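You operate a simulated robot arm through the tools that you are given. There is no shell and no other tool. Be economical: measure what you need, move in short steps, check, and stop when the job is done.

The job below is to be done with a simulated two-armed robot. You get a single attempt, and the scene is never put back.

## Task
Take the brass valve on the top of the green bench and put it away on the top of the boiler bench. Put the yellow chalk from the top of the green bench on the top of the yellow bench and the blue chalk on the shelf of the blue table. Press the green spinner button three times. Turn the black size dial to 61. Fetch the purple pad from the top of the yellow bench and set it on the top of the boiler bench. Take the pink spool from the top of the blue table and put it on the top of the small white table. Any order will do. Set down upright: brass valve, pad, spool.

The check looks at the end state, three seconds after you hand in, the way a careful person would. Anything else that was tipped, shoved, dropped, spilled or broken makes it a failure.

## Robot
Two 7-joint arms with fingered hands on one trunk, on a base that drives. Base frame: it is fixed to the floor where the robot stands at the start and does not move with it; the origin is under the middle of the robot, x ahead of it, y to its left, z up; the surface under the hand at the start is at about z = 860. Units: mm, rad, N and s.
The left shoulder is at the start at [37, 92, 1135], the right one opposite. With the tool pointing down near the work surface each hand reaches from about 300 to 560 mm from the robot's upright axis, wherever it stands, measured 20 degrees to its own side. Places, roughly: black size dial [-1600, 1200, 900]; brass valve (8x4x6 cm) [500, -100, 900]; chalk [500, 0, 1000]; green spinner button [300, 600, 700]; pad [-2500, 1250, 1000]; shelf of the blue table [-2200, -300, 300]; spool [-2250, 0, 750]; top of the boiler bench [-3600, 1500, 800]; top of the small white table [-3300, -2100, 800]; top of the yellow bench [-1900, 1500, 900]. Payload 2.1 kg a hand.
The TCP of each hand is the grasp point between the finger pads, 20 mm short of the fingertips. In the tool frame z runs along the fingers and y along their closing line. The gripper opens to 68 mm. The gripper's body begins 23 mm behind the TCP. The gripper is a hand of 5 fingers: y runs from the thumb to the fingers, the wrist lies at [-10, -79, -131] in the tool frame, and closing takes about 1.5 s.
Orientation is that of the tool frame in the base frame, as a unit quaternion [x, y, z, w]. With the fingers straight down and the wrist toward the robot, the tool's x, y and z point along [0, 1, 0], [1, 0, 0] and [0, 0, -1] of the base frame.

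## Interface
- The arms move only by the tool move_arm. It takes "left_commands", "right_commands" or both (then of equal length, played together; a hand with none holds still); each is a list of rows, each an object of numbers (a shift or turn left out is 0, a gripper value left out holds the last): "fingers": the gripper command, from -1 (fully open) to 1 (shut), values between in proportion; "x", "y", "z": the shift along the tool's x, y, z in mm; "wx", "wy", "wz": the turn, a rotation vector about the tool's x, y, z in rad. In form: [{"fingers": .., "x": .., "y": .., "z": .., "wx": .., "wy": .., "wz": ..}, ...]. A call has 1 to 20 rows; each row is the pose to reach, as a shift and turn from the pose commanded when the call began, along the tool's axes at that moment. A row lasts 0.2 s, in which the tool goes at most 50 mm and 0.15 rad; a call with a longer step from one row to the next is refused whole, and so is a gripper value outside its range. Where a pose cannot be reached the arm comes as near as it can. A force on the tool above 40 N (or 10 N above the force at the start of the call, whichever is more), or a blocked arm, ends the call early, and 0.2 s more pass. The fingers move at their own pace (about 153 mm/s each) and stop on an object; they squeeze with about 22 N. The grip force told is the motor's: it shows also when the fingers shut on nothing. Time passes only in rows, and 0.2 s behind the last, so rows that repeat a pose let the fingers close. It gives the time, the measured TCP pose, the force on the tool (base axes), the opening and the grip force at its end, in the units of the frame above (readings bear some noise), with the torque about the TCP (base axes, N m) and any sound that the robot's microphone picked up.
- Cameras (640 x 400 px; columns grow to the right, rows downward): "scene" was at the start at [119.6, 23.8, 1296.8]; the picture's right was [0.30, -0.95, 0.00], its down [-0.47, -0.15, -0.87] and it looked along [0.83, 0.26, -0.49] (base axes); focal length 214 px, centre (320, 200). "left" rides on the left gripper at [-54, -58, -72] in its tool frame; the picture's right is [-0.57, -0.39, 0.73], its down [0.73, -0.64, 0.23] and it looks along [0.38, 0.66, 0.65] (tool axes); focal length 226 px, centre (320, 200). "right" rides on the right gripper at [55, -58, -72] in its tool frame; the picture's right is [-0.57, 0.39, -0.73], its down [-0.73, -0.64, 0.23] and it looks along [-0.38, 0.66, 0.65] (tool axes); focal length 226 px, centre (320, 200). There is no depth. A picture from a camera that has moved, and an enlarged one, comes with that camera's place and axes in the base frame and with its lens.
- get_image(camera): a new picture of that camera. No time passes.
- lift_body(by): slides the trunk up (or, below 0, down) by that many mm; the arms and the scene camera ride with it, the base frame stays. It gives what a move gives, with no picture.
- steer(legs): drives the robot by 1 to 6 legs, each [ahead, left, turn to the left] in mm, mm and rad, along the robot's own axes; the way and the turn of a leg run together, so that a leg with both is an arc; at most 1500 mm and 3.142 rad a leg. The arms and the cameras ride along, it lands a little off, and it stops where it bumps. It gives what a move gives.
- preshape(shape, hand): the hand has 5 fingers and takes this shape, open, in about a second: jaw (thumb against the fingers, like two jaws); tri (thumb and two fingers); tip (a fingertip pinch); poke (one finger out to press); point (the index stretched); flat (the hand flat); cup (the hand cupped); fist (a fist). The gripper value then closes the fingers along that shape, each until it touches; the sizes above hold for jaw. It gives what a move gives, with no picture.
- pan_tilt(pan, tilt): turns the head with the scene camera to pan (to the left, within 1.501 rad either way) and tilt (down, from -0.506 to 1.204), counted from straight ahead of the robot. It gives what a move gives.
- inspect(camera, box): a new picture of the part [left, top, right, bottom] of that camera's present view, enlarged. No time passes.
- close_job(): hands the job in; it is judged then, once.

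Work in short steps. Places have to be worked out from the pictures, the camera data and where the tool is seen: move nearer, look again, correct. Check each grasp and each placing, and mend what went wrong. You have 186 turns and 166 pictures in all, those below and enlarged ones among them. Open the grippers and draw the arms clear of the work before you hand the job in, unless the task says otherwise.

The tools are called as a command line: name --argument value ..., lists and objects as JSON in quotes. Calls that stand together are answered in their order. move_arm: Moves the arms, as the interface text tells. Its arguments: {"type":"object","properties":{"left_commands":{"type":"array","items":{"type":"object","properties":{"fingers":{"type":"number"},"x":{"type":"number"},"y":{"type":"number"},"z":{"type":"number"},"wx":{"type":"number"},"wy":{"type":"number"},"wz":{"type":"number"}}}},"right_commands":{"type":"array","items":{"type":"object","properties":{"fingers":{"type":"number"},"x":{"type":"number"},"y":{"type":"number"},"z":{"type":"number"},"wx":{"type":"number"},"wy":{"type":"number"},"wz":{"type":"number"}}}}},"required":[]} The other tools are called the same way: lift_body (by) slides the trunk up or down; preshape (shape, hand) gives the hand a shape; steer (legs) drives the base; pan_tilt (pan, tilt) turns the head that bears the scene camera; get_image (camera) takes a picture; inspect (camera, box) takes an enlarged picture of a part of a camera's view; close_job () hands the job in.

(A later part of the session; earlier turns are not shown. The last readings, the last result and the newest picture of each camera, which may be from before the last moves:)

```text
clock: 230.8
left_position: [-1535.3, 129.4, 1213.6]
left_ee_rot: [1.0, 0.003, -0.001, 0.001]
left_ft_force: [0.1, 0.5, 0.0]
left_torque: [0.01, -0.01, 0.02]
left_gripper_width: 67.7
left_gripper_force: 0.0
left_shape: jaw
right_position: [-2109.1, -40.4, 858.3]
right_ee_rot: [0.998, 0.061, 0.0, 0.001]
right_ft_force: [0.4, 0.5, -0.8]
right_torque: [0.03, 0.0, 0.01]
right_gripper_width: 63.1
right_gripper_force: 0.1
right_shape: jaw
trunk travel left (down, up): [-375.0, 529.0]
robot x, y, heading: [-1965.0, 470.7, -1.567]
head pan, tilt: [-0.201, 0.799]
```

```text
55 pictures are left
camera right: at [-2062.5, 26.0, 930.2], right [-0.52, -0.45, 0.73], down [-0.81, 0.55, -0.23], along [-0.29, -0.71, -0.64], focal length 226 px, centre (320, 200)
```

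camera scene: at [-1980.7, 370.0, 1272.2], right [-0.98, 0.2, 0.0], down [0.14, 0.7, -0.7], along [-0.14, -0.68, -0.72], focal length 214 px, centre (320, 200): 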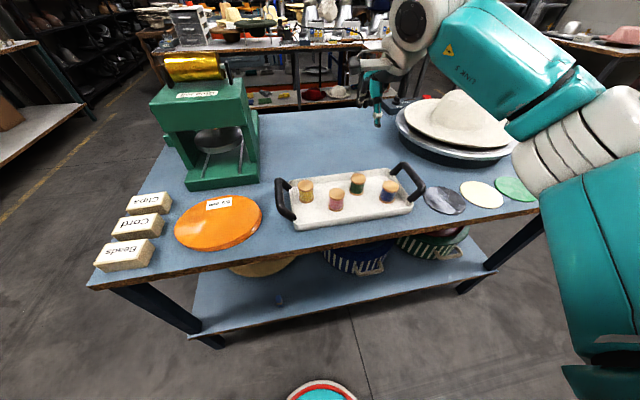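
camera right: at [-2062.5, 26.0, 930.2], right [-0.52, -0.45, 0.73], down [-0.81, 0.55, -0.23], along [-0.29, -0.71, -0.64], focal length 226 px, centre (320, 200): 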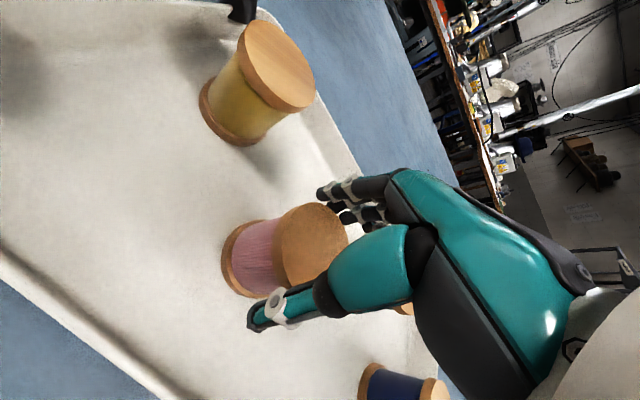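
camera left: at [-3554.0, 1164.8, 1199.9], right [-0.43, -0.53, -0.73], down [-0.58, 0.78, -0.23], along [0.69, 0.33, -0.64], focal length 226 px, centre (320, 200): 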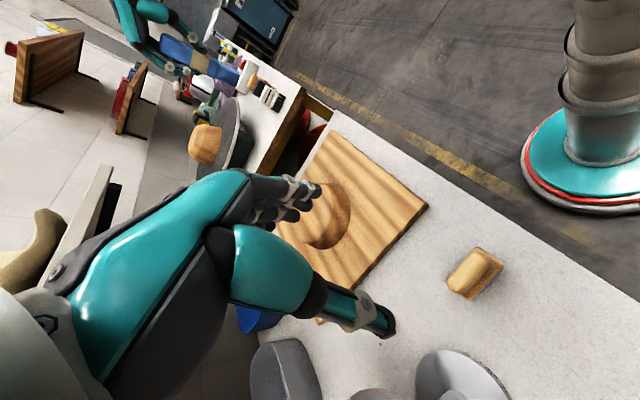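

Well centred now. Descend 9 mm more and close.

move_arm --right_commands '[{"x": 2, "z": 5}, {"x": 2, "z": 9}, {"x": 2, "z": 9, "fingers": -0.3}, {"x": 2, "z": 9, "fingers": 0.2}, {"x": 2, "z": 9, "fingers": 1}, {"x": 2, "z": 9}, {"x": 2, "z": 9}, {"x": 2, "z": 9}, {"x": 2, "z": 9}, {"x": 2, "z": 9}]'

move_arm --right_commands '[{"z": -20}, {"z": -50}, {"z": -90}, {"z": -130}, {"z": -170}, {"z": -210}, {"z": -250}, {"z": -280}]'

get_image --camera "right"

get_image --camera "scene"

```text
clock: 233.0
left_position: [-1535.4, 129.5, 1214.6]
left_ee_rot: [1.0, 0.003, -0.002, 0.002]
left_ft_force: [0.5, 0.9, 0.2]
left_torque: [0.02, 0.03, -0.04]
left_gripper_width: 68.0
left_gripper_force: 0.0
left_shape: jaw
right_position: [-2106.6, -36.2, 850.6]
right_ee_rot: [0.998, 0.061, 0.0, 0.002]
right_ft_force: [0.9, -0.3, 0.3]
right_torque: [0.01, 0.02, 0.03]
right_gripper_width: 35.3
right_gripper_force: 22.0
right_shape: jaw
trunk travel left (down, up): [-375.0, 529.0]
robot x, y, heading: [-1965.5, 472.8, -1.567]
head pan, tilt: [-0.201, 0.799]
```

```text
clock: 234.8
left_position: [-1535.3, 129.4, 1214.0]
left_ee_rot: [1.0, 0.004, -0.001, 0.001]
left_ft_force: [-0.2, 0.6, -0.1]
left_torque: [-0.01, -0.01, 0.0]
left_gripper_width: 68.0
left_gripper_force: 0.0
left_shape: jaw
right_position: [-2107.0, -36.1, 1131.7]
right_ee_rot: [0.998, 0.061, 0.001, 0.002]
right_ft_force: [-0.1, -0.1, -1.0]
right_torque: [0.02, 0.0, -0.01]
right_gripper_width: 34.5
right_gripper_force: 22.0
right_shape: jaw
trunk travel left (down, up): [-375.0, 529.0]
robot x, y, heading: [-1965.8, 471.1, -1.566]
head pan, tilt: [-0.201, 0.799]
```

```text
54 pictures are left
camera right: at [-2061.3, 28.6, 1202.3], right [-0.52, -0.45, 0.73], down [-0.81, 0.55, -0.23], along [-0.29, -0.71, -0.64], focal length 226 px, centre (320, 200)
```

right: 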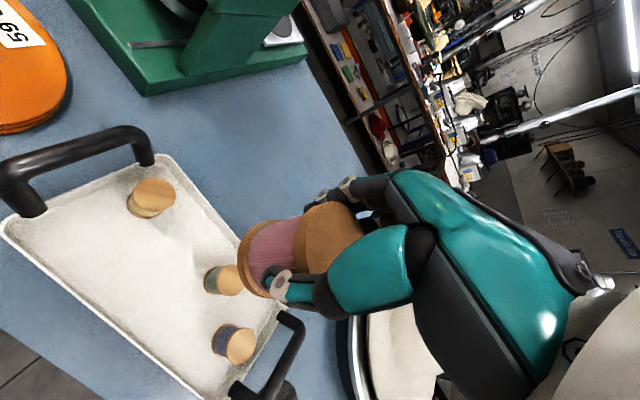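

```text
53 pictures are left
camera scene: at [-1980.5, 356.3, 1272.2], right [-0.98, 0.2, 0.0], down [0.14, 0.7, -0.7], along [-0.14, -0.68, -0.72], focal length 214 px, centre (320, 200)
```

scene: 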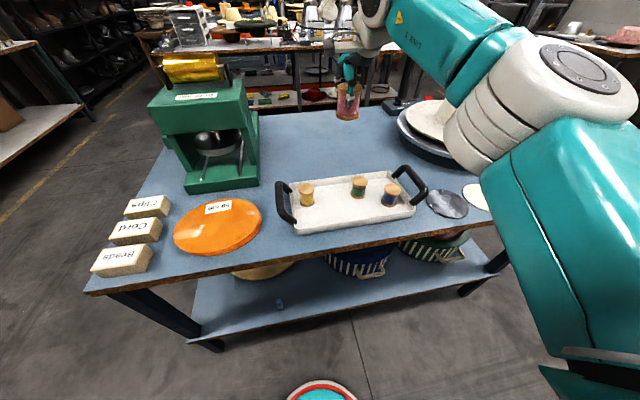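

Pink spool is held upright. I back off, head west along the aisle past the blue table's end, and face -y to see the white table.

steer --legs '[[-100, 0, 0], [0, 0, -1.571], [1450, 0, 0], [0, 0, 1.571]]'

pan_tilt --pan 0.0 --tilt 0.3

get_image --camera "scene"

```text
clock: 250.4
left_position: [-3002.6, 203.2, 1214.9]
left_ee_rot: [1.0, -0.001, -0.002, 0.002]
left_ft_force: [0.2, 0.5, 0.3]
left_torque: [-0.01, 0.0, 0.01]
left_gripper_width: 67.9
left_gripper_force: 0.1
left_shape: jaw
right_position: [-3576.4, 41.6, 1132.6]
right_ee_rot: [0.998, 0.057, 0.0, 0.002]
right_ft_force: [0.0, -0.2, -0.3]
right_torque: [0.03, -0.02, 0.0]
right_gripper_width: 33.0
right_gripper_force: 21.5
right_shape: jaw
trunk travel left (down, up): [-375.0, 529.0]
robot x, y, heading: [-3430.1, 548.1, -1.576]
head pan, tilt: [-0.201, 0.799]
```

```text
clock: 251.3
left_position: [-3002.2, 204.6, 1215.0]
left_ee_rot: [1.0, -0.001, -0.001, 0.003]
left_ft_force: [-1.4, 0.2, 0.4]
left_torque: [0.02, -0.02, 0.03]
left_gripper_width: 67.9
left_gripper_force: 0.1
left_shape: jaw
right_position: [-3575.8, 41.3, 1131.0]
right_ee_rot: [0.998, 0.058, 0.0, 0.002]
right_ft_force: [-0.7, 0.5, 0.4]
right_torque: [-0.02, 0.0, -0.03]
right_gripper_width: 33.3
right_gripper_force: 22.8
right_shape: jaw
trunk travel left (down, up): [-375.0, 529.0]
robot x, y, heading: [-3425.2, 547.0, -1.575]
head pan, tilt: [0.0, 0.3]
```

```text
52 pictures are left
camera scene: at [-3430.3, 419.8, 1316.4], right [-1.0, 0.0, 0.0], down [0.0, 0.3, -0.95], along [0.0, -0.95, -0.3], focal length 214 px, centre (320, 200)
```

scene: 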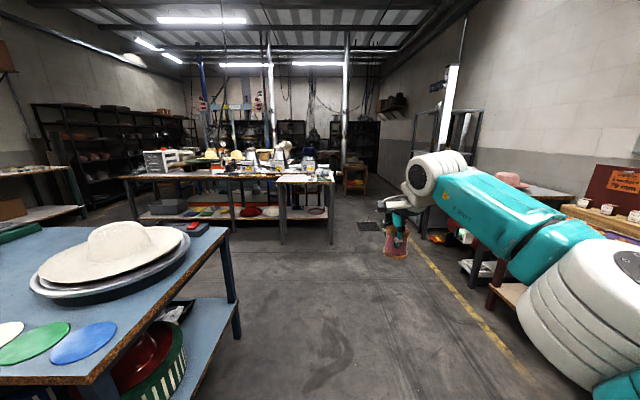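

The small white table is straight ahead (x≈-2970…-3590, front y≈-1970). Driving to y≈-1300 and looking down at it.

steer --legs '[[1000, -60, 0], [850, 60, 0]]'

pan_tilt --pan 0.15 --tilt 0.55

get_image --camera "scene"

```text
clock: 260.7
left_position: [-3036.7, -1662.4, 1214.5]
left_ee_rot: [1.0, -0.015, -0.001, 0.001]
left_ft_force: [0.2, 0.5, -1.1]
left_torque: [0.01, -0.01, 0.0]
left_gripper_width: 67.7
left_gripper_force: 0.0
left_shape: jaw
right_position: [-3613.9, -1809.0, 1130.9]
right_ee_rot: [0.999, 0.044, -0.001, 0.002]
right_ft_force: [0.5, 0.1, -0.5]
right_torque: [-0.04, -0.04, 0.01]
right_gripper_width: 33.3
right_gripper_force: 21.7
right_shape: jaw
trunk travel left (down, up): [-375.0, 529.0]
robot x, y, heading: [-3456.2, -1306.3, -1.601]
head pan, tilt: [0.0, 0.3]
```

```text
clock: 261.4
left_position: [-3034.8, -1662.5, 1214.0]
left_ee_rot: [1.0, -0.014, -0.002, 0.002]
left_ft_force: [-0.2, -0.4, -0.1]
left_torque: [0.01, 0.02, 0.01]
left_gripper_width: 68.2
left_gripper_force: 0.0
left_shape: jaw
right_position: [-3615.0, -1808.7, 1129.9]
right_ee_rot: [0.999, 0.044, 0.0, 0.001]
right_ft_force: [0.9, -0.1, 0.4]
right_torque: [-0.06, 0.01, 0.0]
right_gripper_width: 33.2
right_gripper_force: 21.9
right_shape: jaw
trunk travel left (down, up): [-375.0, 529.0]
robot x, y, heading: [-3450.4, -1304.1, -1.6]
head pan, tilt: [0.15, 0.55]
```

```text
51 pictures are left
camera scene: at [-3444.2, -1431.0, 1293.6], right [-0.99, -0.12, 0.0], down [-0.06, 0.52, -0.85], along [0.1, -0.85, -0.52], focal length 214 px, centre (320, 200)
```

scene: 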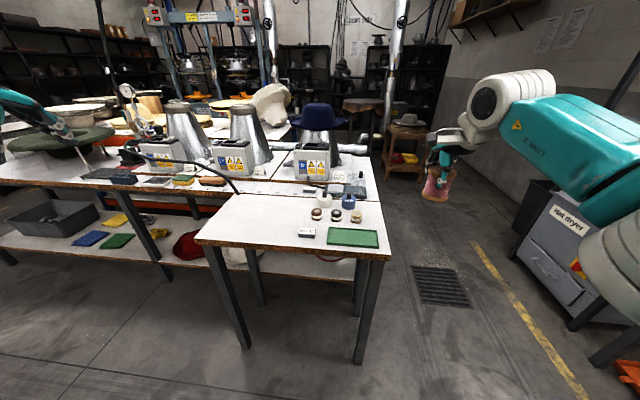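

The table's left-front part is empty; I'll set the spool at about [-3190,-2040]. Correcting heading and driving so that the right hand is above it.

steer --legs '[[0, 0, 0.03], [0, 405, 0], [255, 0, 0]]'

move_arm --right_commands '[{"y": -20}, {"y": -40}, {"y": -40, "z": 45}, {"y": -40, "z": 90}, {"y": -40, "z": 120}, {"y": -40, "z": 120}]'

pan_tilt --pan -0.25 --tilt 0.8

get_image --camera "scene"

get_image --camera "right"

```text
clock: 265.8
left_position: [-2621.7, -1906.0, 1214.2]
left_ee_rot: [1.0, -0.002, -0.001, 0.001]
left_ft_force: [0.2, -0.8, 0.0]
left_torque: [0.02, -0.04, 0.0]
left_gripper_width: 67.9
left_gripper_force: 0.0
left_shape: jaw
right_position: [-3195.4, -2065.7, 1130.2]
right_ee_rot: [0.998, 0.056, 0.0, 0.001]
right_ft_force: [0.2, 0.6, 0.0]
right_torque: [0.0, 0.02, 0.0]
right_gripper_width: 33.2
right_gripper_force: 21.7
right_shape: jaw
trunk travel left (down, up): [-375.0, 529.0]
robot x, y, heading: [-3049.3, -1564.9, -1.576]
head pan, tilt: [0.15, 0.55]
```

```text
clock: 267.2
left_position: [-2621.6, -1904.1, 1213.9]
left_ee_rot: [1.0, -0.002, -0.001, 0.002]
left_ft_force: [0.6, -0.2, -0.2]
left_torque: [-0.01, 0.02, 0.02]
left_gripper_width: 68.0
left_gripper_force: 0.0
left_shape: jaw
right_position: [-3200.5, -2027.3, 1011.1]
right_ee_rot: [0.998, 0.056, 0.001, 0.002]
right_ft_force: [-0.1, 0.4, -0.1]
right_torque: [0.01, -0.01, 0.01]
right_gripper_width: 32.9
right_gripper_force: 21.9
right_shape: jaw
trunk travel left (down, up): [-375.0, 529.0]
robot x, y, heading: [-3044.7, -1557.5, -1.575]
head pan, tilt: [0.15, 0.55]
```

```text
clock: 268.0
left_position: [-2621.3, -1905.3, 1214.2]
left_ee_rot: [1.0, -0.001, -0.001, 0.002]
left_ft_force: [0.3, -0.3, -0.9]
left_torque: [0.0, -0.02, 0.01]
left_gripper_width: 67.9
left_gripper_force: 0.2
left_shape: jaw
right_position: [-3199.1, -2027.4, 1010.4]
right_ee_rot: [0.998, 0.055, 0.0, 0.001]
right_ft_force: [-0.2, 0.7, -0.8]
right_torque: [0.01, -0.03, 0.01]
right_gripper_width: 32.3
right_gripper_force: 22.5
right_shape: jaw
trunk travel left (down, up): [-375.0, 529.0]
robot x, y, heading: [-3049.1, -1556.4, -1.577]
head pan, tilt: [-0.25, 0.799]
```

```text
50 pictures are left
camera scene: at [-3068.1, -1672.4, 1272.2], right [-0.97, 0.25, 0.0], down [0.18, 0.69, -0.7], along [-0.18, -0.67, -0.72], focal length 214 px, centre (320, 200)
```

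scene: 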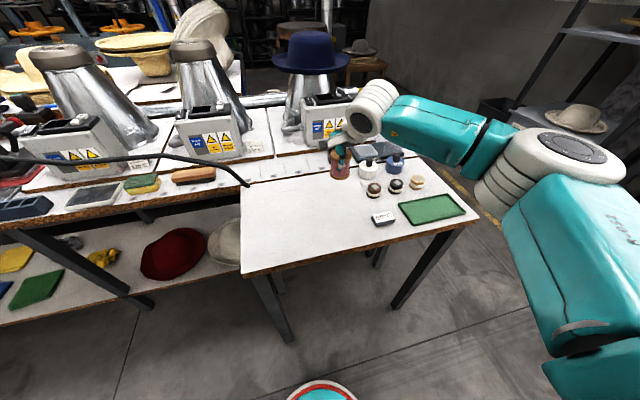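

```text
49 pictures are left
camera right: at [-3152.6, -1962.1, 1081.7], right [-0.52, -0.45, 0.73], down [-0.8, 0.55, -0.23], along [-0.3, -0.7, -0.64], focal length 226 px, centre (320, 200)
```

right: 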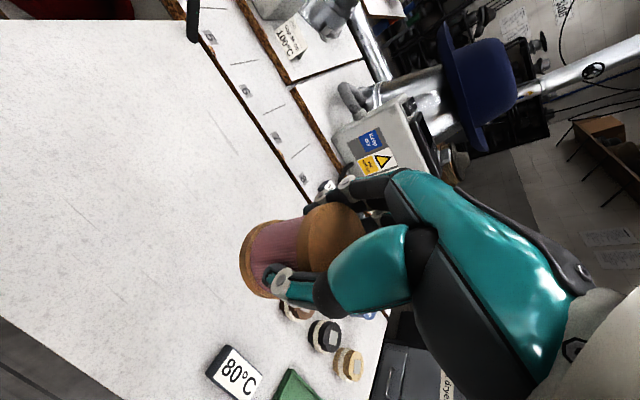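

The area beneath is free. Descend to z≈885, then in small rows to contact.

move_arm --right_commands '[{"z": 40}, {"z": 80}, {"z": 110}, {"z": 125}, {"z": 129}, {"z": 133}, {"z": 137}, {"z": 141}, {"z": 145}, {"z": 149}, {"z": 153}, {"z": 157}, {"z": 161}, {"z": 165}, {"z": 169}, {"z": 173}]'

get_image --camera "right"

```text
clock: 271.4
left_position: [-2620.8, -1903.1, 1215.6]
left_ee_rot: [1.0, -0.001, -0.002, 0.003]
left_ft_force: [0.2, -0.1, 0.3]
left_torque: [-0.02, 0.0, 0.02]
left_gripper_width: 67.9
left_gripper_force: 0.0
left_shape: jaw
right_position: [-3198.9, -2026.1, 839.0]
right_ee_rot: [0.998, 0.056, 0.001, 0.005]
right_ft_force: [0.2, -0.9, 32.5]
right_torque: [-0.11, 0.02, 0.06]
right_gripper_width: 33.1
right_gripper_force: 21.9
right_shape: jaw
trunk travel left (down, up): [-375.0, 529.0]
robot x, y, heading: [-3050.6, -1560.6, -1.576]
head pan, tilt: [-0.25, 0.799]
```

```text
48 pictures are left
camera right: at [-3151.1, -1960.6, 910.8], right [-0.52, -0.44, 0.73], down [-0.8, 0.55, -0.24], along [-0.3, -0.71, -0.64], focal length 226 px, centre (320, 200)
```

right: 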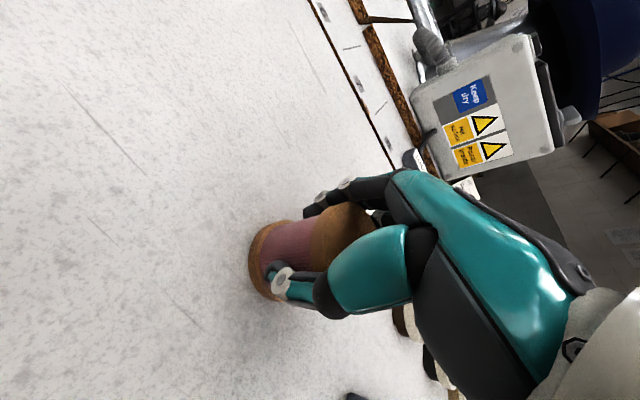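

Contact (32 N). I ease up 2 mm, open gently, and lift.

move_arm --right_commands '[{"z": -2}, {"z": -2, "fingers": 0}, {"z": -2, "fingers": -0.2}, {"z": -2, "fingers": -0.5}, {"z": -2, "fingers": -0.8}, {"z": -2, "fingers": -1}, {"z": -2}, {"z": -2}]'

move_arm --right_commands '[{"z": -15}, {"z": -40}, {"z": -80}, {"z": -120}, {"z": -160}, {"z": -200}, {"z": -240}, {"z": -270}]'

get_image --camera "right"

inspect --camera "scene" --box '[240, 120, 480, 280]'

```text
clock: 273.2
left_position: [-2622.0, -1903.8, 1214.3]
left_ee_rot: [1.0, -0.002, -0.001, 0.002]
left_ft_force: [-0.5, 1.3, 0.0]
left_torque: [-0.01, 0.01, 0.02]
left_gripper_width: 67.9
left_gripper_force: 0.1
left_shape: jaw
right_position: [-3199.5, -2027.4, 839.0]
right_ee_rot: [0.998, 0.055, -0.001, 0.002]
right_ft_force: [0.4, 0.2, 1.1]
right_torque: [0.02, 0.02, 0.01]
right_gripper_width: 67.8
right_gripper_force: 0.1
right_shape: jaw
trunk travel left (down, up): [-375.0, 529.0]
robot x, y, heading: [-3050.3, -1556.5, -1.575]
head pan, tilt: [-0.25, 0.799]
```

```text
clock: 275.0
left_position: [-2620.6, -1903.7, 1214.1]
left_ee_rot: [1.0, -0.002, -0.002, 0.001]
left_ft_force: [0.2, 0.7, 0.0]
left_torque: [-0.02, 0.0, -0.02]
left_gripper_width: 67.9
left_gripper_force: 0.0
left_shape: jaw
right_position: [-3201.6, -2024.5, 1107.5]
right_ee_rot: [0.998, 0.057, 0.0, 0.001]
right_ft_force: [0.0, -0.3, 0.1]
right_torque: [-0.04, -0.01, 0.0]
right_gripper_width: 68.1
right_gripper_force: 0.0
right_shape: jaw
trunk travel left (down, up): [-375.0, 529.0]
robot x, y, heading: [-3048.2, -1556.7, -1.577]
head pan, tilt: [-0.25, 0.799]
```

```text
47 pictures are left
camera right: at [-3154.1, -1959.8, 1179.6], right [-0.52, -0.45, 0.73], down [-0.8, 0.55, -0.23], along [-0.3, -0.7, -0.64], focal length 226 px, centre (320, 200)
```

right: 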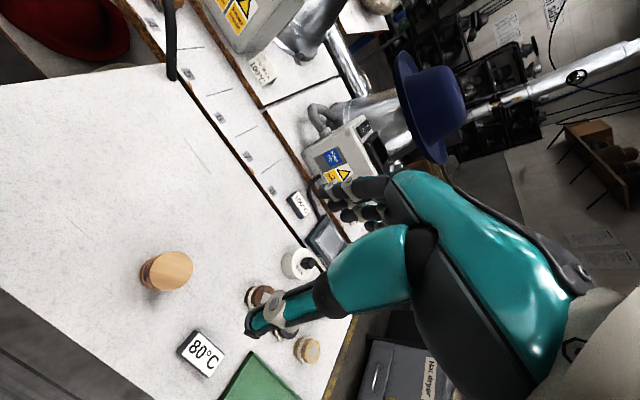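

```text
2.50 times, centred on (360, 200) of scene
camera zoom: at [-3068.1, -1672.3, 1272.2], right [-0.97, 0.25, 0.0], down [0.18, 0.69, -0.7], along [-0.18, -0.67, -0.72], focal length 536 px, centre (220, 200)
```

zoom: 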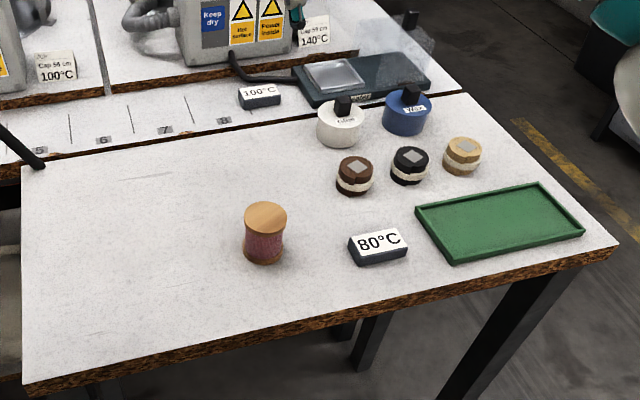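

Spool stands upright on the small white table. Now back by the known-safe route for the brass valve.

steer --legs '[[-300, 0, 0], [0, -400, 0], [-1450, 0, 0], [-330, 0, 0], [0, 0, 1.576]]'

pan_tilt --pan 0.0 --tilt 0.4

get_image --camera "scene"

```text
clock: 291.5
left_position: [-3110.0, 953.1, 1213.2]
left_ee_rot: [0.702, 0.712, 0.0, 0.003]
left_ft_force: [-0.1, -0.4, 0.0]
left_torque: [-0.02, -0.01, 0.02]
left_gripper_width: 68.0
left_gripper_force: 0.2
left_shape: jaw
right_position: [-2980.8, 375.8, 1107.4]
right_ee_rot: [0.66, 0.751, 0.001, 0.001]
right_ft_force: [0.2, -0.1, -0.2]
right_torque: [0.03, 0.02, 0.02]
right_gripper_width: 68.0
right_gripper_force: 0.0
right_shape: jaw
trunk travel left (down, up): [-375.0, 529.0]
robot x, y, heading: [-3451.1, 520.7, 0.011]
head pan, tilt: [-0.25, 0.799]
```

```text
clock: 292.4
left_position: [-3113.0, 952.6, 1213.5]
left_ee_rot: [0.702, 0.712, 0.0, 0.003]
left_ft_force: [-0.2, -0.2, -0.3]
left_torque: [0.01, 0.03, 0.01]
left_gripper_width: 68.3
left_gripper_force: 0.1
left_shape: jaw
right_position: [-2981.6, 374.7, 1107.8]
right_ee_rot: [0.66, 0.752, 0.002, 0.001]
right_ft_force: [-0.8, 0.4, 0.4]
right_torque: [0.02, 0.0, 0.03]
right_gripper_width: 68.1
right_gripper_force: 0.1
right_shape: jaw
trunk travel left (down, up): [-375.0, 529.0]
robot x, y, heading: [-3448.4, 521.3, 0.017]
head pan, tilt: [0.0, 0.4]
```

```text
45 pictures are left
camera scene: at [-3324.8, 518.5, 1307.2], right [0.01, -1.0, 0.0], down [-0.39, 0.0, -0.92], along [0.92, 0.01, -0.39], focal length 214 px, centre (320, 200)
```

scene: 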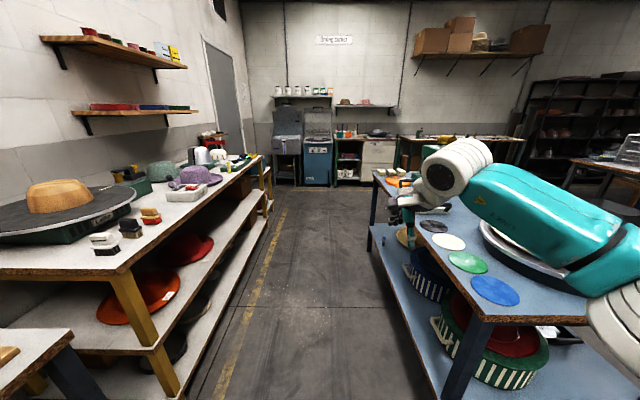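

The aisle is clear. I pull the left hand in a little and drive east 2500 mm.

move_arm --left_commands '[{"x": -40}, {"x": -80}, {"x": -120}, {"x": -150}, {"x": -150}]'

steer --legs '[[1400, 0, -0.017], [1150, 0, 0]]'

```text
clock: 293.6
left_position: [-3110.5, 802.7, 1213.3]
left_ee_rot: [0.703, 0.711, -0.001, 0.002]
left_ft_force: [0.1, 0.8, -0.4]
left_torque: [0.03, 0.0, -0.01]
left_gripper_width: 67.8
left_gripper_force: 0.1
left_shape: jaw
right_position: [-2980.4, 376.4, 1108.2]
right_ee_rot: [0.66, 0.751, 0.001, 0.001]
right_ft_force: [-0.5, 0.0, -0.2]
right_torque: [0.01, 0.02, 0.01]
right_gripper_width: 67.9
right_gripper_force: 0.0
right_shape: jaw
trunk travel left (down, up): [-375.0, 529.0]
robot x, y, heading: [-3451.3, 524.3, 0.008]
head pan, tilt: [0.0, 0.4]
```

```text
clock: 305.9
left_position: [-585.1, 777.1, 1213.9]
left_ee_rot: [0.712, 0.702, 0.0, 0.003]
left_ft_force: [-0.7, -0.1, 0.3]
left_torque: [0.04, -0.02, -0.01]
left_gripper_width: 68.2
left_gripper_force: 0.1
left_shape: jaw
right_position: [-469.3, 346.8, 1108.3]
right_ee_rot: [0.671, 0.742, 0.002, 0.001]
right_ft_force: [-0.2, -0.2, 0.5]
right_torque: [-0.01, 0.0, 0.01]
right_gripper_width: 67.8
right_gripper_force: 0.1
right_shape: jaw
trunk travel left (down, up): [-375.0, 529.0]
robot x, y, heading: [-937.4, 503.5, -0.021]
head pan, tilt: [0.0, 0.4]
```

Now toward the green bench: fix heading, shift right and drive ahead to x≈-40, then look at the valve.

steer --legs '[[0, 0, 0.021], [0, -463, 0], [905, 0, 0]]'

pan_tilt --pan -0.2 --tilt 0.8

get_image --camera "scene"

get_image --camera "right"

```text
clock: 313.4
left_position: [331.2, 316.9, 1213.7]
left_ee_rot: [0.707, 0.707, -0.001, 0.003]
left_ft_force: [-0.3, -0.6, 0.1]
left_torque: [0.0, -0.02, 0.01]
left_gripper_width: 67.8
left_gripper_force: 0.1
left_shape: jaw
right_position: [455.1, -112.0, 1106.5]
right_ee_rot: [0.666, 0.746, 0.001, 0.001]
right_ft_force: [0.4, 0.4, 0.1]
right_torque: [0.01, 0.01, 0.05]
right_gripper_width: 67.7
right_gripper_force: 0.0
right_shape: jaw
trunk travel left (down, up): [-375.0, 529.0]
robot x, y, heading: [-10.2, 37.3, -0.006]
head pan, tilt: [0.0, 0.4]
```

```text
clock: 314.3
left_position: [330.7, 317.2, 1214.4]
left_ee_rot: [0.708, 0.706, 0.0, 0.003]
left_ft_force: [0.2, 1.0, -0.6]
left_torque: [0.0, 0.01, -0.05]
left_gripper_width: 67.9
left_gripper_force: 0.1
left_shape: jaw
right_position: [453.8, -111.3, 1109.8]
right_ee_rot: [0.666, 0.746, 0.002, 0.001]
right_ft_force: [0.3, 0.4, -0.6]
right_torque: [-0.02, 0.01, -0.02]
right_gripper_width: 67.9
right_gripper_force: 0.0
right_shape: jaw
trunk travel left (down, up): [-375.0, 529.0]
robot x, y, heading: [-9.3, 39.9, -0.007]
head pan, tilt: [-0.201, 0.799]
```

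```text
44 pictures are left
camera scene: at [99.4, 21.2, 1272.2], right [-0.2, -0.98, 0.0], down [-0.7, 0.15, -0.7], along [0.68, -0.14, -0.72], focal length 214 px, centre (320, 200)
```

scene: 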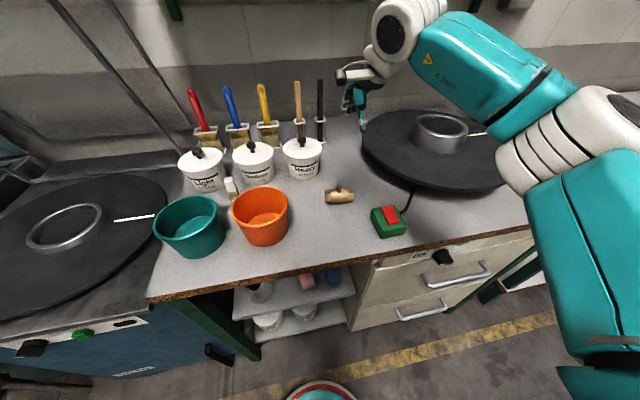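

```text
43 pictures are left
camera right: at [389.7, -63.8, 1179.2], right [0.45, -0.52, 0.73], down [-0.55, -0.8, -0.23], along [0.7, -0.3, -0.64], focal length 226 px, centre (320, 200)
```

right: 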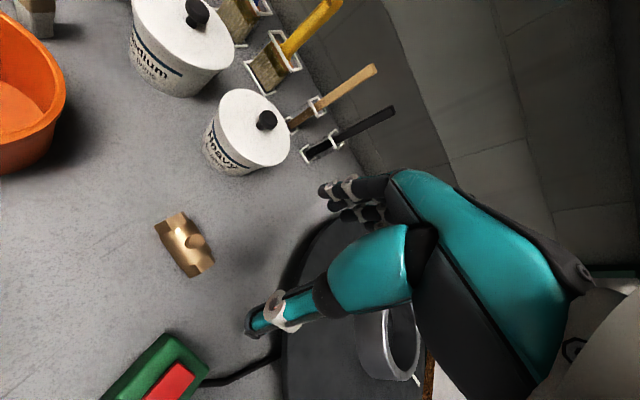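

Valve center ≈[475,-105], axis at ≈78°. I align yaw (0.32 rad) and go above it to z≈960 for a check.

move_arm --right_commands '[{"x": 1, "y": 8, "wz": 0.12}, {"x": 2, "y": 15, "wz": 0.24}, {"x": 3.6, "y": 21.5, "z": 30, "wz": 0.32}, {"x": 3.6, "y": 21.5, "z": 70, "wz": 0.32}, {"x": 3.6, "y": 21.5, "z": 110, "wz": 0.32}, {"x": 3.6, "y": 21.5, "z": 145, "wz": 0.32}, {"x": 3.6, "y": 21.5, "z": 145, "wz": 0.32}]'

get_image --camera "right"

inspect --camera "scene" --box '[280, 130, 440, 250]'

```text
clock: 315.9
left_position: [332.0, 318.3, 1215.4]
left_ee_rot: [0.708, 0.707, 0.001, 0.003]
left_ft_force: [-0.1, 0.3, -0.1]
left_torque: [0.01, 0.05, -0.01]
left_gripper_width: 67.9
left_gripper_force: 0.0
left_shape: jaw
right_position: [475.5, -107.3, 962.9]
right_ee_rot: [0.777, 0.63, 0.002, 0.0]
right_ft_force: [0.5, 0.3, 0.2]
right_torque: [0.02, -0.02, -0.01]
right_gripper_width: 67.8
right_gripper_force: 0.0
right_shape: jaw
trunk travel left (down, up): [-375.0, 529.0]
robot x, y, heading: [-13.9, 43.4, -0.008]
head pan, tilt: [-0.201, 0.799]
```

```text
42 pictures are left
camera right: at [429.4, -40.9, 1034.5], right [0.26, -0.63, 0.73], down [-0.78, -0.59, -0.23], along [0.57, -0.5, -0.65], focal length 226 px, centre (320, 200)
```

right: 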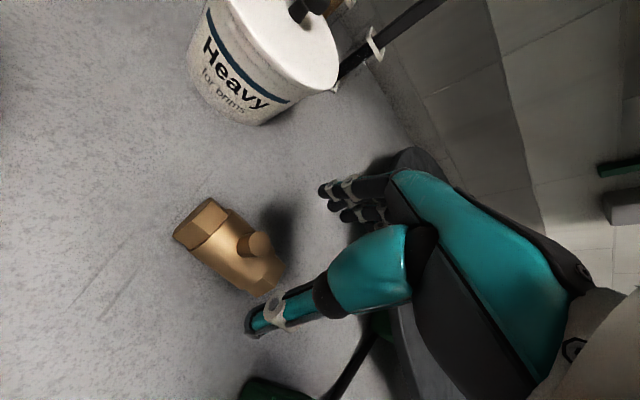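

```text
3.33 times, centred on (360, 190) of scene
camera zoom: at [99.4, 21.2, 1272.2], right [-0.2, -0.98, 0.0], down [-0.7, 0.15, -0.7], along [0.68, -0.14, -0.72], focal length 715 px, centre (187, 233)
```

zoom: 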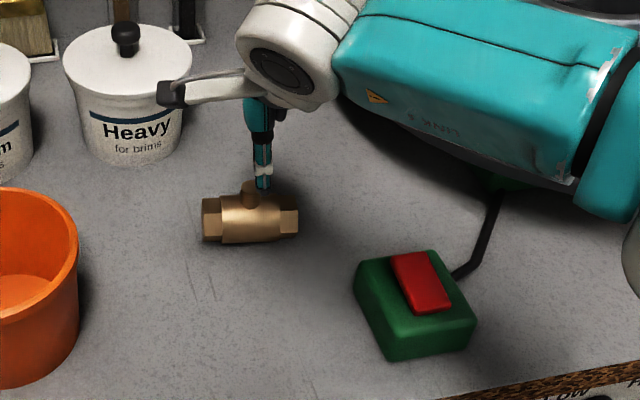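

Small correction (+3,+4 mm, -0.07 rad), then descend to z≈899 watching for palm contact with the stem, and close.

move_arm --right_commands '[{"x": 4.5, "y": 2.1, "z": 20, "wz": -0.07}, {"x": 4.5, "y": 2.1, "z": 40, "wz": -0.07}, {"x": 4.5, "y": 2.1, "z": 52, "wz": -0.07}, {"x": 4.5, "y": 2.1, "z": 58, "wz": -0.07}, {"x": 4.5, "y": 2.1, "z": 63, "wz": -0.07}, {"x": 4.5, "y": 2.1, "z": 63, "wz": -0.07}]'

get_image --camera "right"

```text
clock: 317.3
left_position: [332.1, 316.9, 1213.8]
left_ee_rot: [0.707, 0.707, 0.0, 0.002]
left_ft_force: [0.9, 0.6, -0.7]
left_torque: [0.03, 0.02, 0.0]
left_gripper_width: 67.9
left_gripper_force: 0.0
left_shape: jaw
right_position: [478.5, -101.6, 899.2]
right_ee_rot: [0.753, 0.658, 0.002, 0.001]
right_ft_force: [-0.2, 0.5, 0.6]
right_torque: [-0.03, 0.0, 0.03]
right_gripper_width: 67.9
right_gripper_force: 0.1
right_shape: jaw
trunk travel left (down, up): [-375.0, 529.0]
robot x, y, heading: [-14.5, 39.5, -0.007]
head pan, tilt: [-0.201, 0.799]
```

```text
40 pictures are left
camera right: at [427.3, -39.7, 970.6], right [0.3, -0.61, 0.73], down [-0.73, -0.64, -0.23], along [0.61, -0.46, -0.64], focal length 226 px, centre (320, 200)
```

right: 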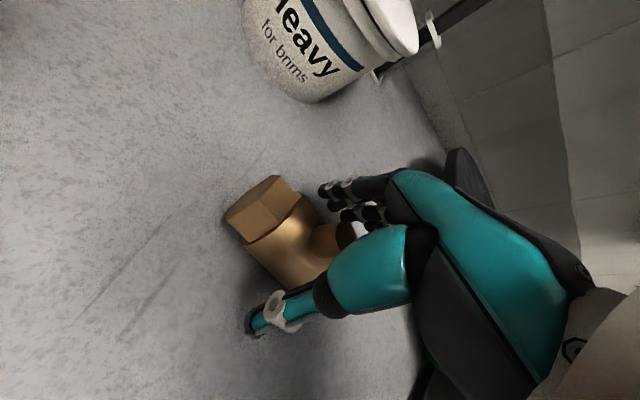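

No contact with the stem yet; I lower 6 mm more and close.

move_arm --right_commands '[{"z": 3}, {"z": 6}, {"z": 6, "fingers": 0}, {"z": 6, "fingers": 0.5}, {"z": 6, "fingers": 1}, {"z": 6}, {"z": 6}, {"z": 6}, {"z": 6}]'

get_image --camera "right"

```text
clock: 319.3
left_position: [332.0, 316.9, 1214.0]
left_ee_rot: [0.707, 0.707, 0.001, 0.003]
left_ft_force: [-0.2, 0.5, 0.2]
left_torque: [0.03, 0.05, 0.0]
left_gripper_width: 68.0
left_gripper_force: 0.0
left_shape: jaw
right_position: [480.2, -101.6, 893.4]
right_ee_rot: [0.753, 0.658, 0.002, 0.001]
right_ft_force: [0.6, 0.3, -0.3]
right_torque: [-0.03, 0.0, 0.0]
right_gripper_width: 25.9
right_gripper_force: 21.6
right_shape: jaw
trunk travel left (down, up): [-375.0, 529.0]
robot x, y, heading: [-15.5, 41.5, -0.004]
head pan, tilt: [-0.201, 0.799]
```

```text
39 pictures are left
camera right: at [427.9, -39.0, 964.7], right [0.3, -0.61, 0.73], down [-0.73, -0.64, -0.23], along [0.61, -0.46, -0.64], focal length 226 px, centre (320, 200)
```

right: 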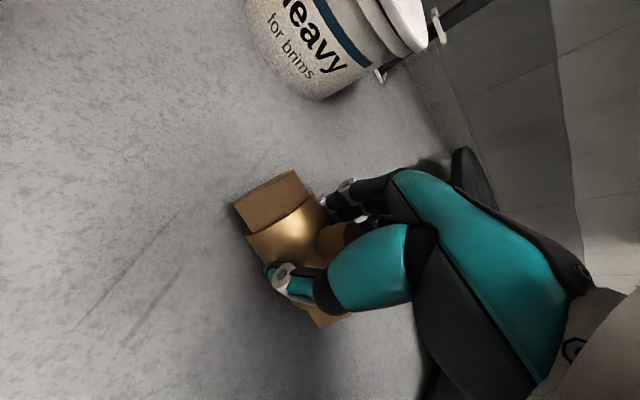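

Gripped at the body (26 mm reading). Lift a little and check that it stays level.

move_arm --right_commands '[{"z": -10}, {"z": -25}, {"z": -40}, {"z": -40}]'

get_image --camera "right"

inspect --camera "scene" --box '[280, 130, 440, 250]'

```text
clock: 320.3
left_position: [332.7, 317.3, 1212.9]
left_ee_rot: [0.708, 0.706, -0.001, 0.002]
left_ft_force: [0.6, 0.2, 0.4]
left_torque: [0.0, 0.02, -0.02]
left_gripper_width: 68.0
left_gripper_force: 0.0
left_shape: jaw
right_position: [478.8, -103.1, 933.9]
right_ee_rot: [0.754, 0.657, 0.002, 0.0]
right_ft_force: [0.3, -0.1, -1.8]
right_torque: [-0.03, 0.0, 0.01]
right_gripper_width: 25.8
right_gripper_force: 22.3
right_shape: jaw
trunk travel left (down, up): [-375.0, 529.0]
robot x, y, heading: [-10.3, 42.6, -0.007]
head pan, tilt: [-0.201, 0.799]
```

```text
38 pictures are left
camera right: at [427.8, -39.4, 1004.8], right [0.3, -0.61, 0.73], down [-0.73, -0.64, -0.23], along [0.61, -0.46, -0.65], focal length 226 px, centre (320, 200)
```

right: 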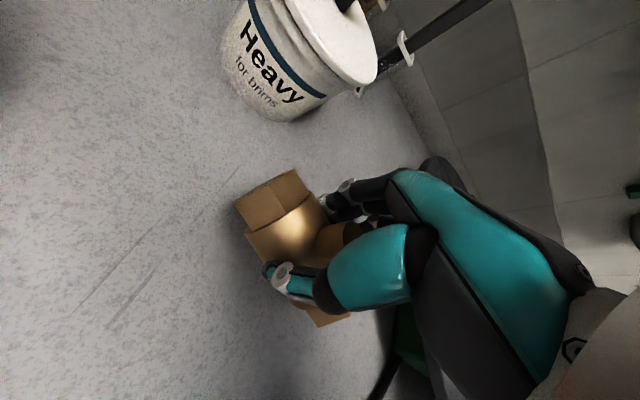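

```text
3.33 times, centred on (360, 190) of scene
camera zoom: at [99.5, 21.1, 1272.2], right [-0.2, -0.98, 0.0], down [-0.7, 0.15, -0.7], along [0.68, -0.14, -0.72], focal length 715 px, centre (187, 233)
```

zoom: 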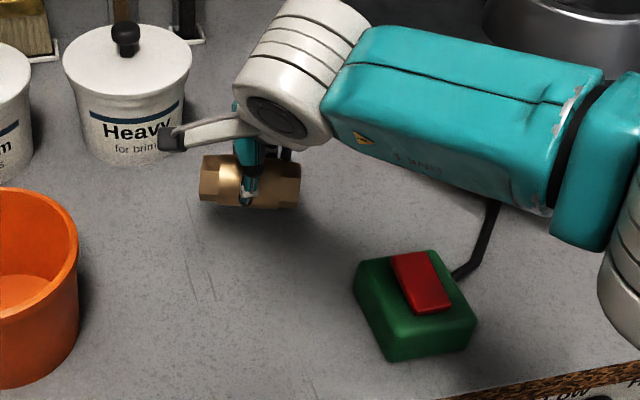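

Valve is level and firm. Lift fully, then return via the aisle toward the boiler bench.

move_arm --right_commands '[{"z": -40}, {"z": -80}, {"z": -120}, {"z": -160}, {"z": -190}, {"z": -190}]'

steer --legs '[[-600, 0, 0], [0, 480, 0], [0, 0, 3.14]]'

get_image --camera "right"

```text
clock: 321.7
left_position: [331.8, 317.5, 1213.8]
left_ee_rot: [0.708, 0.706, -0.001, 0.002]
left_ft_force: [0.0, 0.1, -0.3]
left_torque: [-0.01, -0.02, 0.01]
left_gripper_width: 68.2
left_gripper_force: 0.1
left_shape: jaw
right_position: [477.8, -104.1, 1124.4]
right_ee_rot: [0.754, 0.657, 0.001, 0.0]
right_ft_force: [-0.5, -0.1, -2.2]
right_torque: [0.0, -0.04, 0.01]
right_gripper_width: 25.4
right_gripper_force: 21.6
right_shape: jaw
trunk travel left (down, up): [-375.0, 529.0]
robot x, y, heading: [-16.5, 40.0, -0.005]
head pan, tilt: [-0.201, 0.799]
```

```text
clock: 334.8
left_position: [-973.6, 271.2, 1214.1]
left_ee_rot: [-0.681, 0.732, 0.002, 0.001]
left_ft_force: [-0.7, 0.5, 0.2]
left_torque: [-0.01, -0.03, 0.0]
left_gripper_width: 67.9
left_gripper_force: 0.0
left_shape: jaw
right_position: [-1090.4, 700.5, 1125.2]
right_ee_rot: [-0.63, 0.777, 0.001, -0.001]
right_ft_force: [-0.2, -0.8, -3.5]
right_torque: [0.03, 0.0, -0.03]
right_gripper_width: 25.1
right_gripper_force: 21.7
right_shape: jaw
trunk travel left (down, up): [-375.0, 529.0]
robot x, y, heading: [-607.6, 524.6, 3.065]
head pan, tilt: [-0.201, 0.799]
```

```text
36 pictures are left
camera right: at [-1043.3, 636.4, 1195.6], right [-0.26, 0.63, 0.73], down [0.78, 0.59, -0.23], along [-0.57, 0.5, -0.65], focal length 226 px, centre (320, 200)
```

right: 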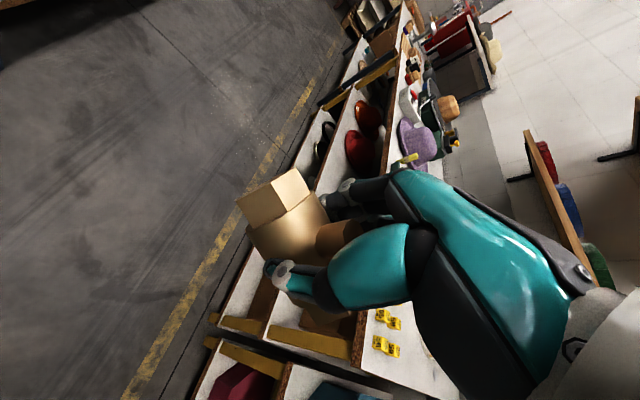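

Valve held steady. Correct heading and drive west.

steer --legs '[[0, 0, 0.077], [1500, 0, 0]]'

```text
clock: 342.8
left_position: [-2497.0, 255.5, 1214.7]
left_ee_rot: [-0.704, 0.71, 0.002, 0.001]
left_ft_force: [-0.1, 0.3, -0.3]
left_torque: [-0.04, 0.01, 0.01]
left_gripper_width: 67.9
left_gripper_force: 0.1
left_shape: jaw
right_position: [-2638.2, 678.0, 1124.3]
right_ee_rot: [-0.655, 0.756, 0.0, -0.001]
right_ft_force: [0.1, -0.2, -2.1]
right_torque: [0.0, 0.01, -0.02]
right_gripper_width: 25.2
right_gripper_force: 22.1
right_shape: jaw
trunk travel left (down, up): [-375.0, 529.0]
robot x, y, heading: [-2149.7, 526.2, 3.13]
head pan, tilt: [-0.201, 0.799]
```

Continue 1500 + 125 mm, then turn to face the boiler bench.

steer --legs '[[1500, 0, 0.01], [125, 0, 0], [0, 0, -1.57]]'

pan_tilt --pan -0.15 --tilt 0.6

get_image --camera "scene"

```text
clock: 354.9
left_position: [-4069.7, 873.2, 1213.2]
left_ee_rot: [-0.013, 1.0, 0.001, 0.001]
left_ft_force: [-0.3, 0.2, 0.2]
left_torque: [-0.01, -0.02, -0.02]
left_gripper_width: 67.8
left_gripper_force: 0.1
left_shape: jaw
right_position: [-3654.5, 1029.4, 1124.4]
right_ee_rot: [0.053, 0.999, 0.001, -0.001]
right_ft_force: [-0.2, 0.7, -1.4]
right_torque: [0.01, -0.02, 0.0]
right_gripper_width: 24.8
right_gripper_force: 22.0
right_shape: jaw
trunk travel left (down, up): [-375.0, 529.0]
robot x, y, heading: [-3783.9, 533.0, 1.597]
head pan, tilt: [-0.201, 0.799]
```

```text
clock: 355.7
left_position: [-4069.9, 872.7, 1213.4]
left_ee_rot: [-0.014, 1.0, 0.001, 0.003]
left_ft_force: [0.9, -0.2, 0.0]
left_torque: [0.0, -0.01, 0.05]
left_gripper_width: 67.9
left_gripper_force: 0.0
left_shape: jaw
right_position: [-3653.6, 1030.4, 1123.7]
right_ee_rot: [0.053, 0.999, 0.0, -0.001]
right_ft_force: [0.6, -0.4, -1.7]
right_torque: [0.02, 0.01, -0.02]
right_gripper_width: 24.8
right_gripper_force: 21.6
right_shape: jaw
trunk travel left (down, up): [-375.0, 529.0]
robot x, y, heading: [-3783.9, 539.6, 1.599]
head pan, tilt: [-0.15, 0.6]
```

```text
35 pictures are left
camera scene: at [-3772.3, 653.3, 1289.0], right [0.99, -0.13, 0.0], down [-0.07, -0.56, -0.82], along [0.1, 0.82, -0.57], focal length 214 px, centre (320, 200)
```

scene: 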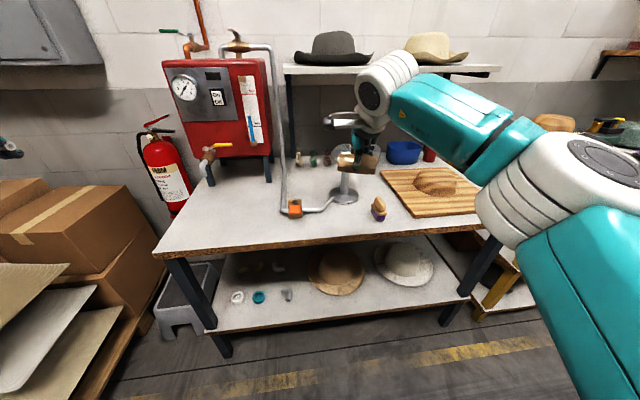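

The front of the bench around [-3640,1205] is free (pad at -3490, steamer foot at [-3586,1386]). I fix heading, drive 220 ahead and retract the hand 40 mm, then lower for a check.

steer --legs '[[0, 0, -0.028], [218, 0, 0]]'

move_arm --right_commands '[{"y": -20}, {"y": -40}, {"y": -40, "z": 45}, {"y": -40, "z": 90}, {"y": -40, "z": 135}, {"y": -40, "z": 170}, {"y": -40, "z": 190}, {"y": -40, "z": 190}]'

get_image --camera "right"

get_image --camera "scene"

```text
clock: 357.7
left_position: [-4058.9, 1098.9, 1214.3]
left_ee_rot: [0.0, 1.0, 0.001, 0.002]
left_ft_force: [-0.1, -0.5, -0.2]
left_torque: [0.01, 0.0, -0.04]
left_gripper_width: 68.1
left_gripper_force: 0.1
left_shape: jaw
right_position: [-3639.4, 1245.2, 1124.8]
right_ee_rot: [0.067, 0.998, 0.001, -0.001]
right_ft_force: [-1.3, 0.2, -2.3]
right_torque: [0.02, 0.02, -0.01]
right_gripper_width: 24.9
right_gripper_force: 22.1
right_shape: jaw
trunk travel left (down, up): [-375.0, 529.0]
robot x, y, heading: [-3785.4, 750.8, 1.573]
head pan, tilt: [-0.15, 0.6]
```

```text
clock: 359.5
left_position: [-4059.4, 1098.5, 1214.6]
left_ee_rot: [0.0, 1.0, 0.0, 0.003]
left_ft_force: [0.2, -0.6, 0.0]
left_torque: [0.01, 0.02, 0.0]
left_gripper_width: 67.7
left_gripper_force: 0.1
left_shape: jaw
right_position: [-3643.6, 1205.5, 935.8]
right_ee_rot: [0.066, 0.998, 0.001, -0.001]
right_ft_force: [1.1, 0.2, -1.5]
right_torque: [0.0, 0.01, 0.05]
right_gripper_width: 24.8
right_gripper_force: 21.7
right_shape: jaw
trunk travel left (down, up): [-375.0, 529.0]
robot x, y, heading: [-3778.3, 755.0, 1.567]
head pan, tilt: [-0.15, 0.6]
```

```text
34 pictures are left
camera right: at [-3706.3, 1155.6, 1006.9], right [0.61, 0.31, 0.73], down [0.64, -0.73, -0.23], along [0.46, 0.61, -0.65], focal length 226 px, centre (320, 200)
```

right: 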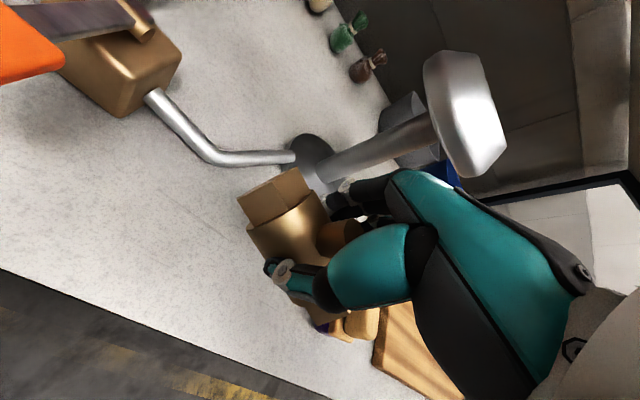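

```text
33 pictures are left
camera scene: at [-3768.3, 871.7, 1289.0], right [0.99, -0.15, 0.0], down [-0.09, -0.56, -0.82], along [0.13, 0.82, -0.57], focal length 214 px, centre (320, 200)
```

scene: 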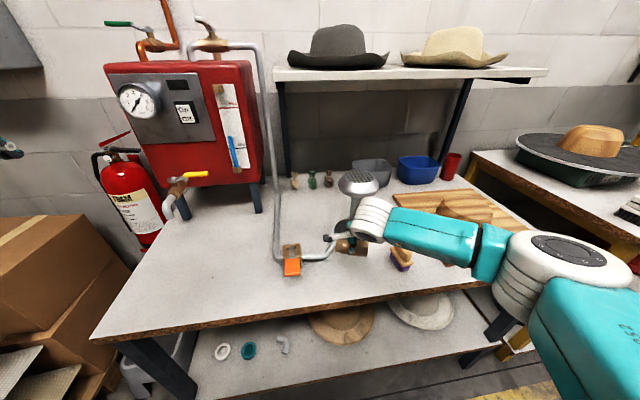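

The pipe bends near [-3696,1273], so I shift 20 mm toward the robot and 12 mm right, then descend slowly to contact (~z 831).

move_arm --right_commands '[{"x": -12, "y": -20}, {"x": -12, "y": -20, "z": 35}, {"x": -12, "y": -20, "z": 70}, {"x": -12, "y": -20, "z": 88}, {"x": -12, "y": -20, "z": 94}, {"x": -12, "y": -20, "z": 98}, {"x": -12, "y": -20, "z": 101}, {"x": -12, "y": -20, "z": 104}, {"x": -12, "y": -20, "z": 107}, {"x": -12, "y": -20, "z": 110}]'

get_image --camera "right"

```text
clock: 361.7
left_position: [-4058.9, 1096.3, 1215.9]
left_ee_rot: [0.0, 1.0, 0.003, 0.002]
left_ft_force: [0.0, 0.7, -0.2]
left_torque: [-0.01, 0.02, -0.01]
left_gripper_width: 67.9
left_gripper_force: 0.0
left_shape: jaw
right_position: [-3635.6, 1183.5, 828.4]
right_ee_rot: [0.066, 0.998, 0.005, -0.001]
right_ft_force: [0.9, -1.4, 39.1]
right_torque: [0.01, 0.0, 0.06]
right_gripper_width: 28.6
right_gripper_force: 22.2
right_shape: jaw
trunk travel left (down, up): [-375.0, 529.0]
robot x, y, heading: [-3782.0, 751.2, 1.567]
head pan, tilt: [-0.15, 0.6]
```

```text
32 pictures are left
camera right: at [-3698.6, 1132.8, 898.3], right [0.61, 0.3, 0.73], down [0.64, -0.73, -0.24], along [0.46, 0.61, -0.64], focal length 226 px, centre (320, 200)
```

right: 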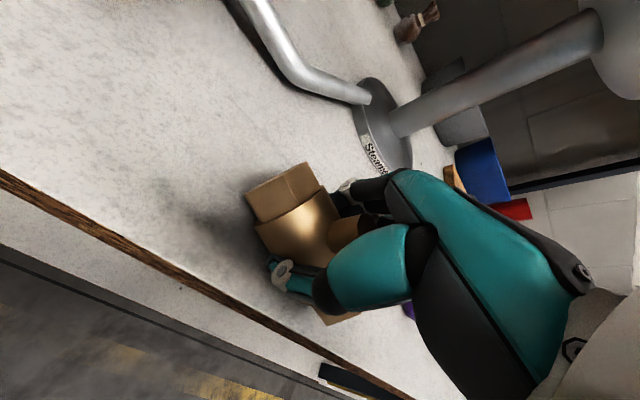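

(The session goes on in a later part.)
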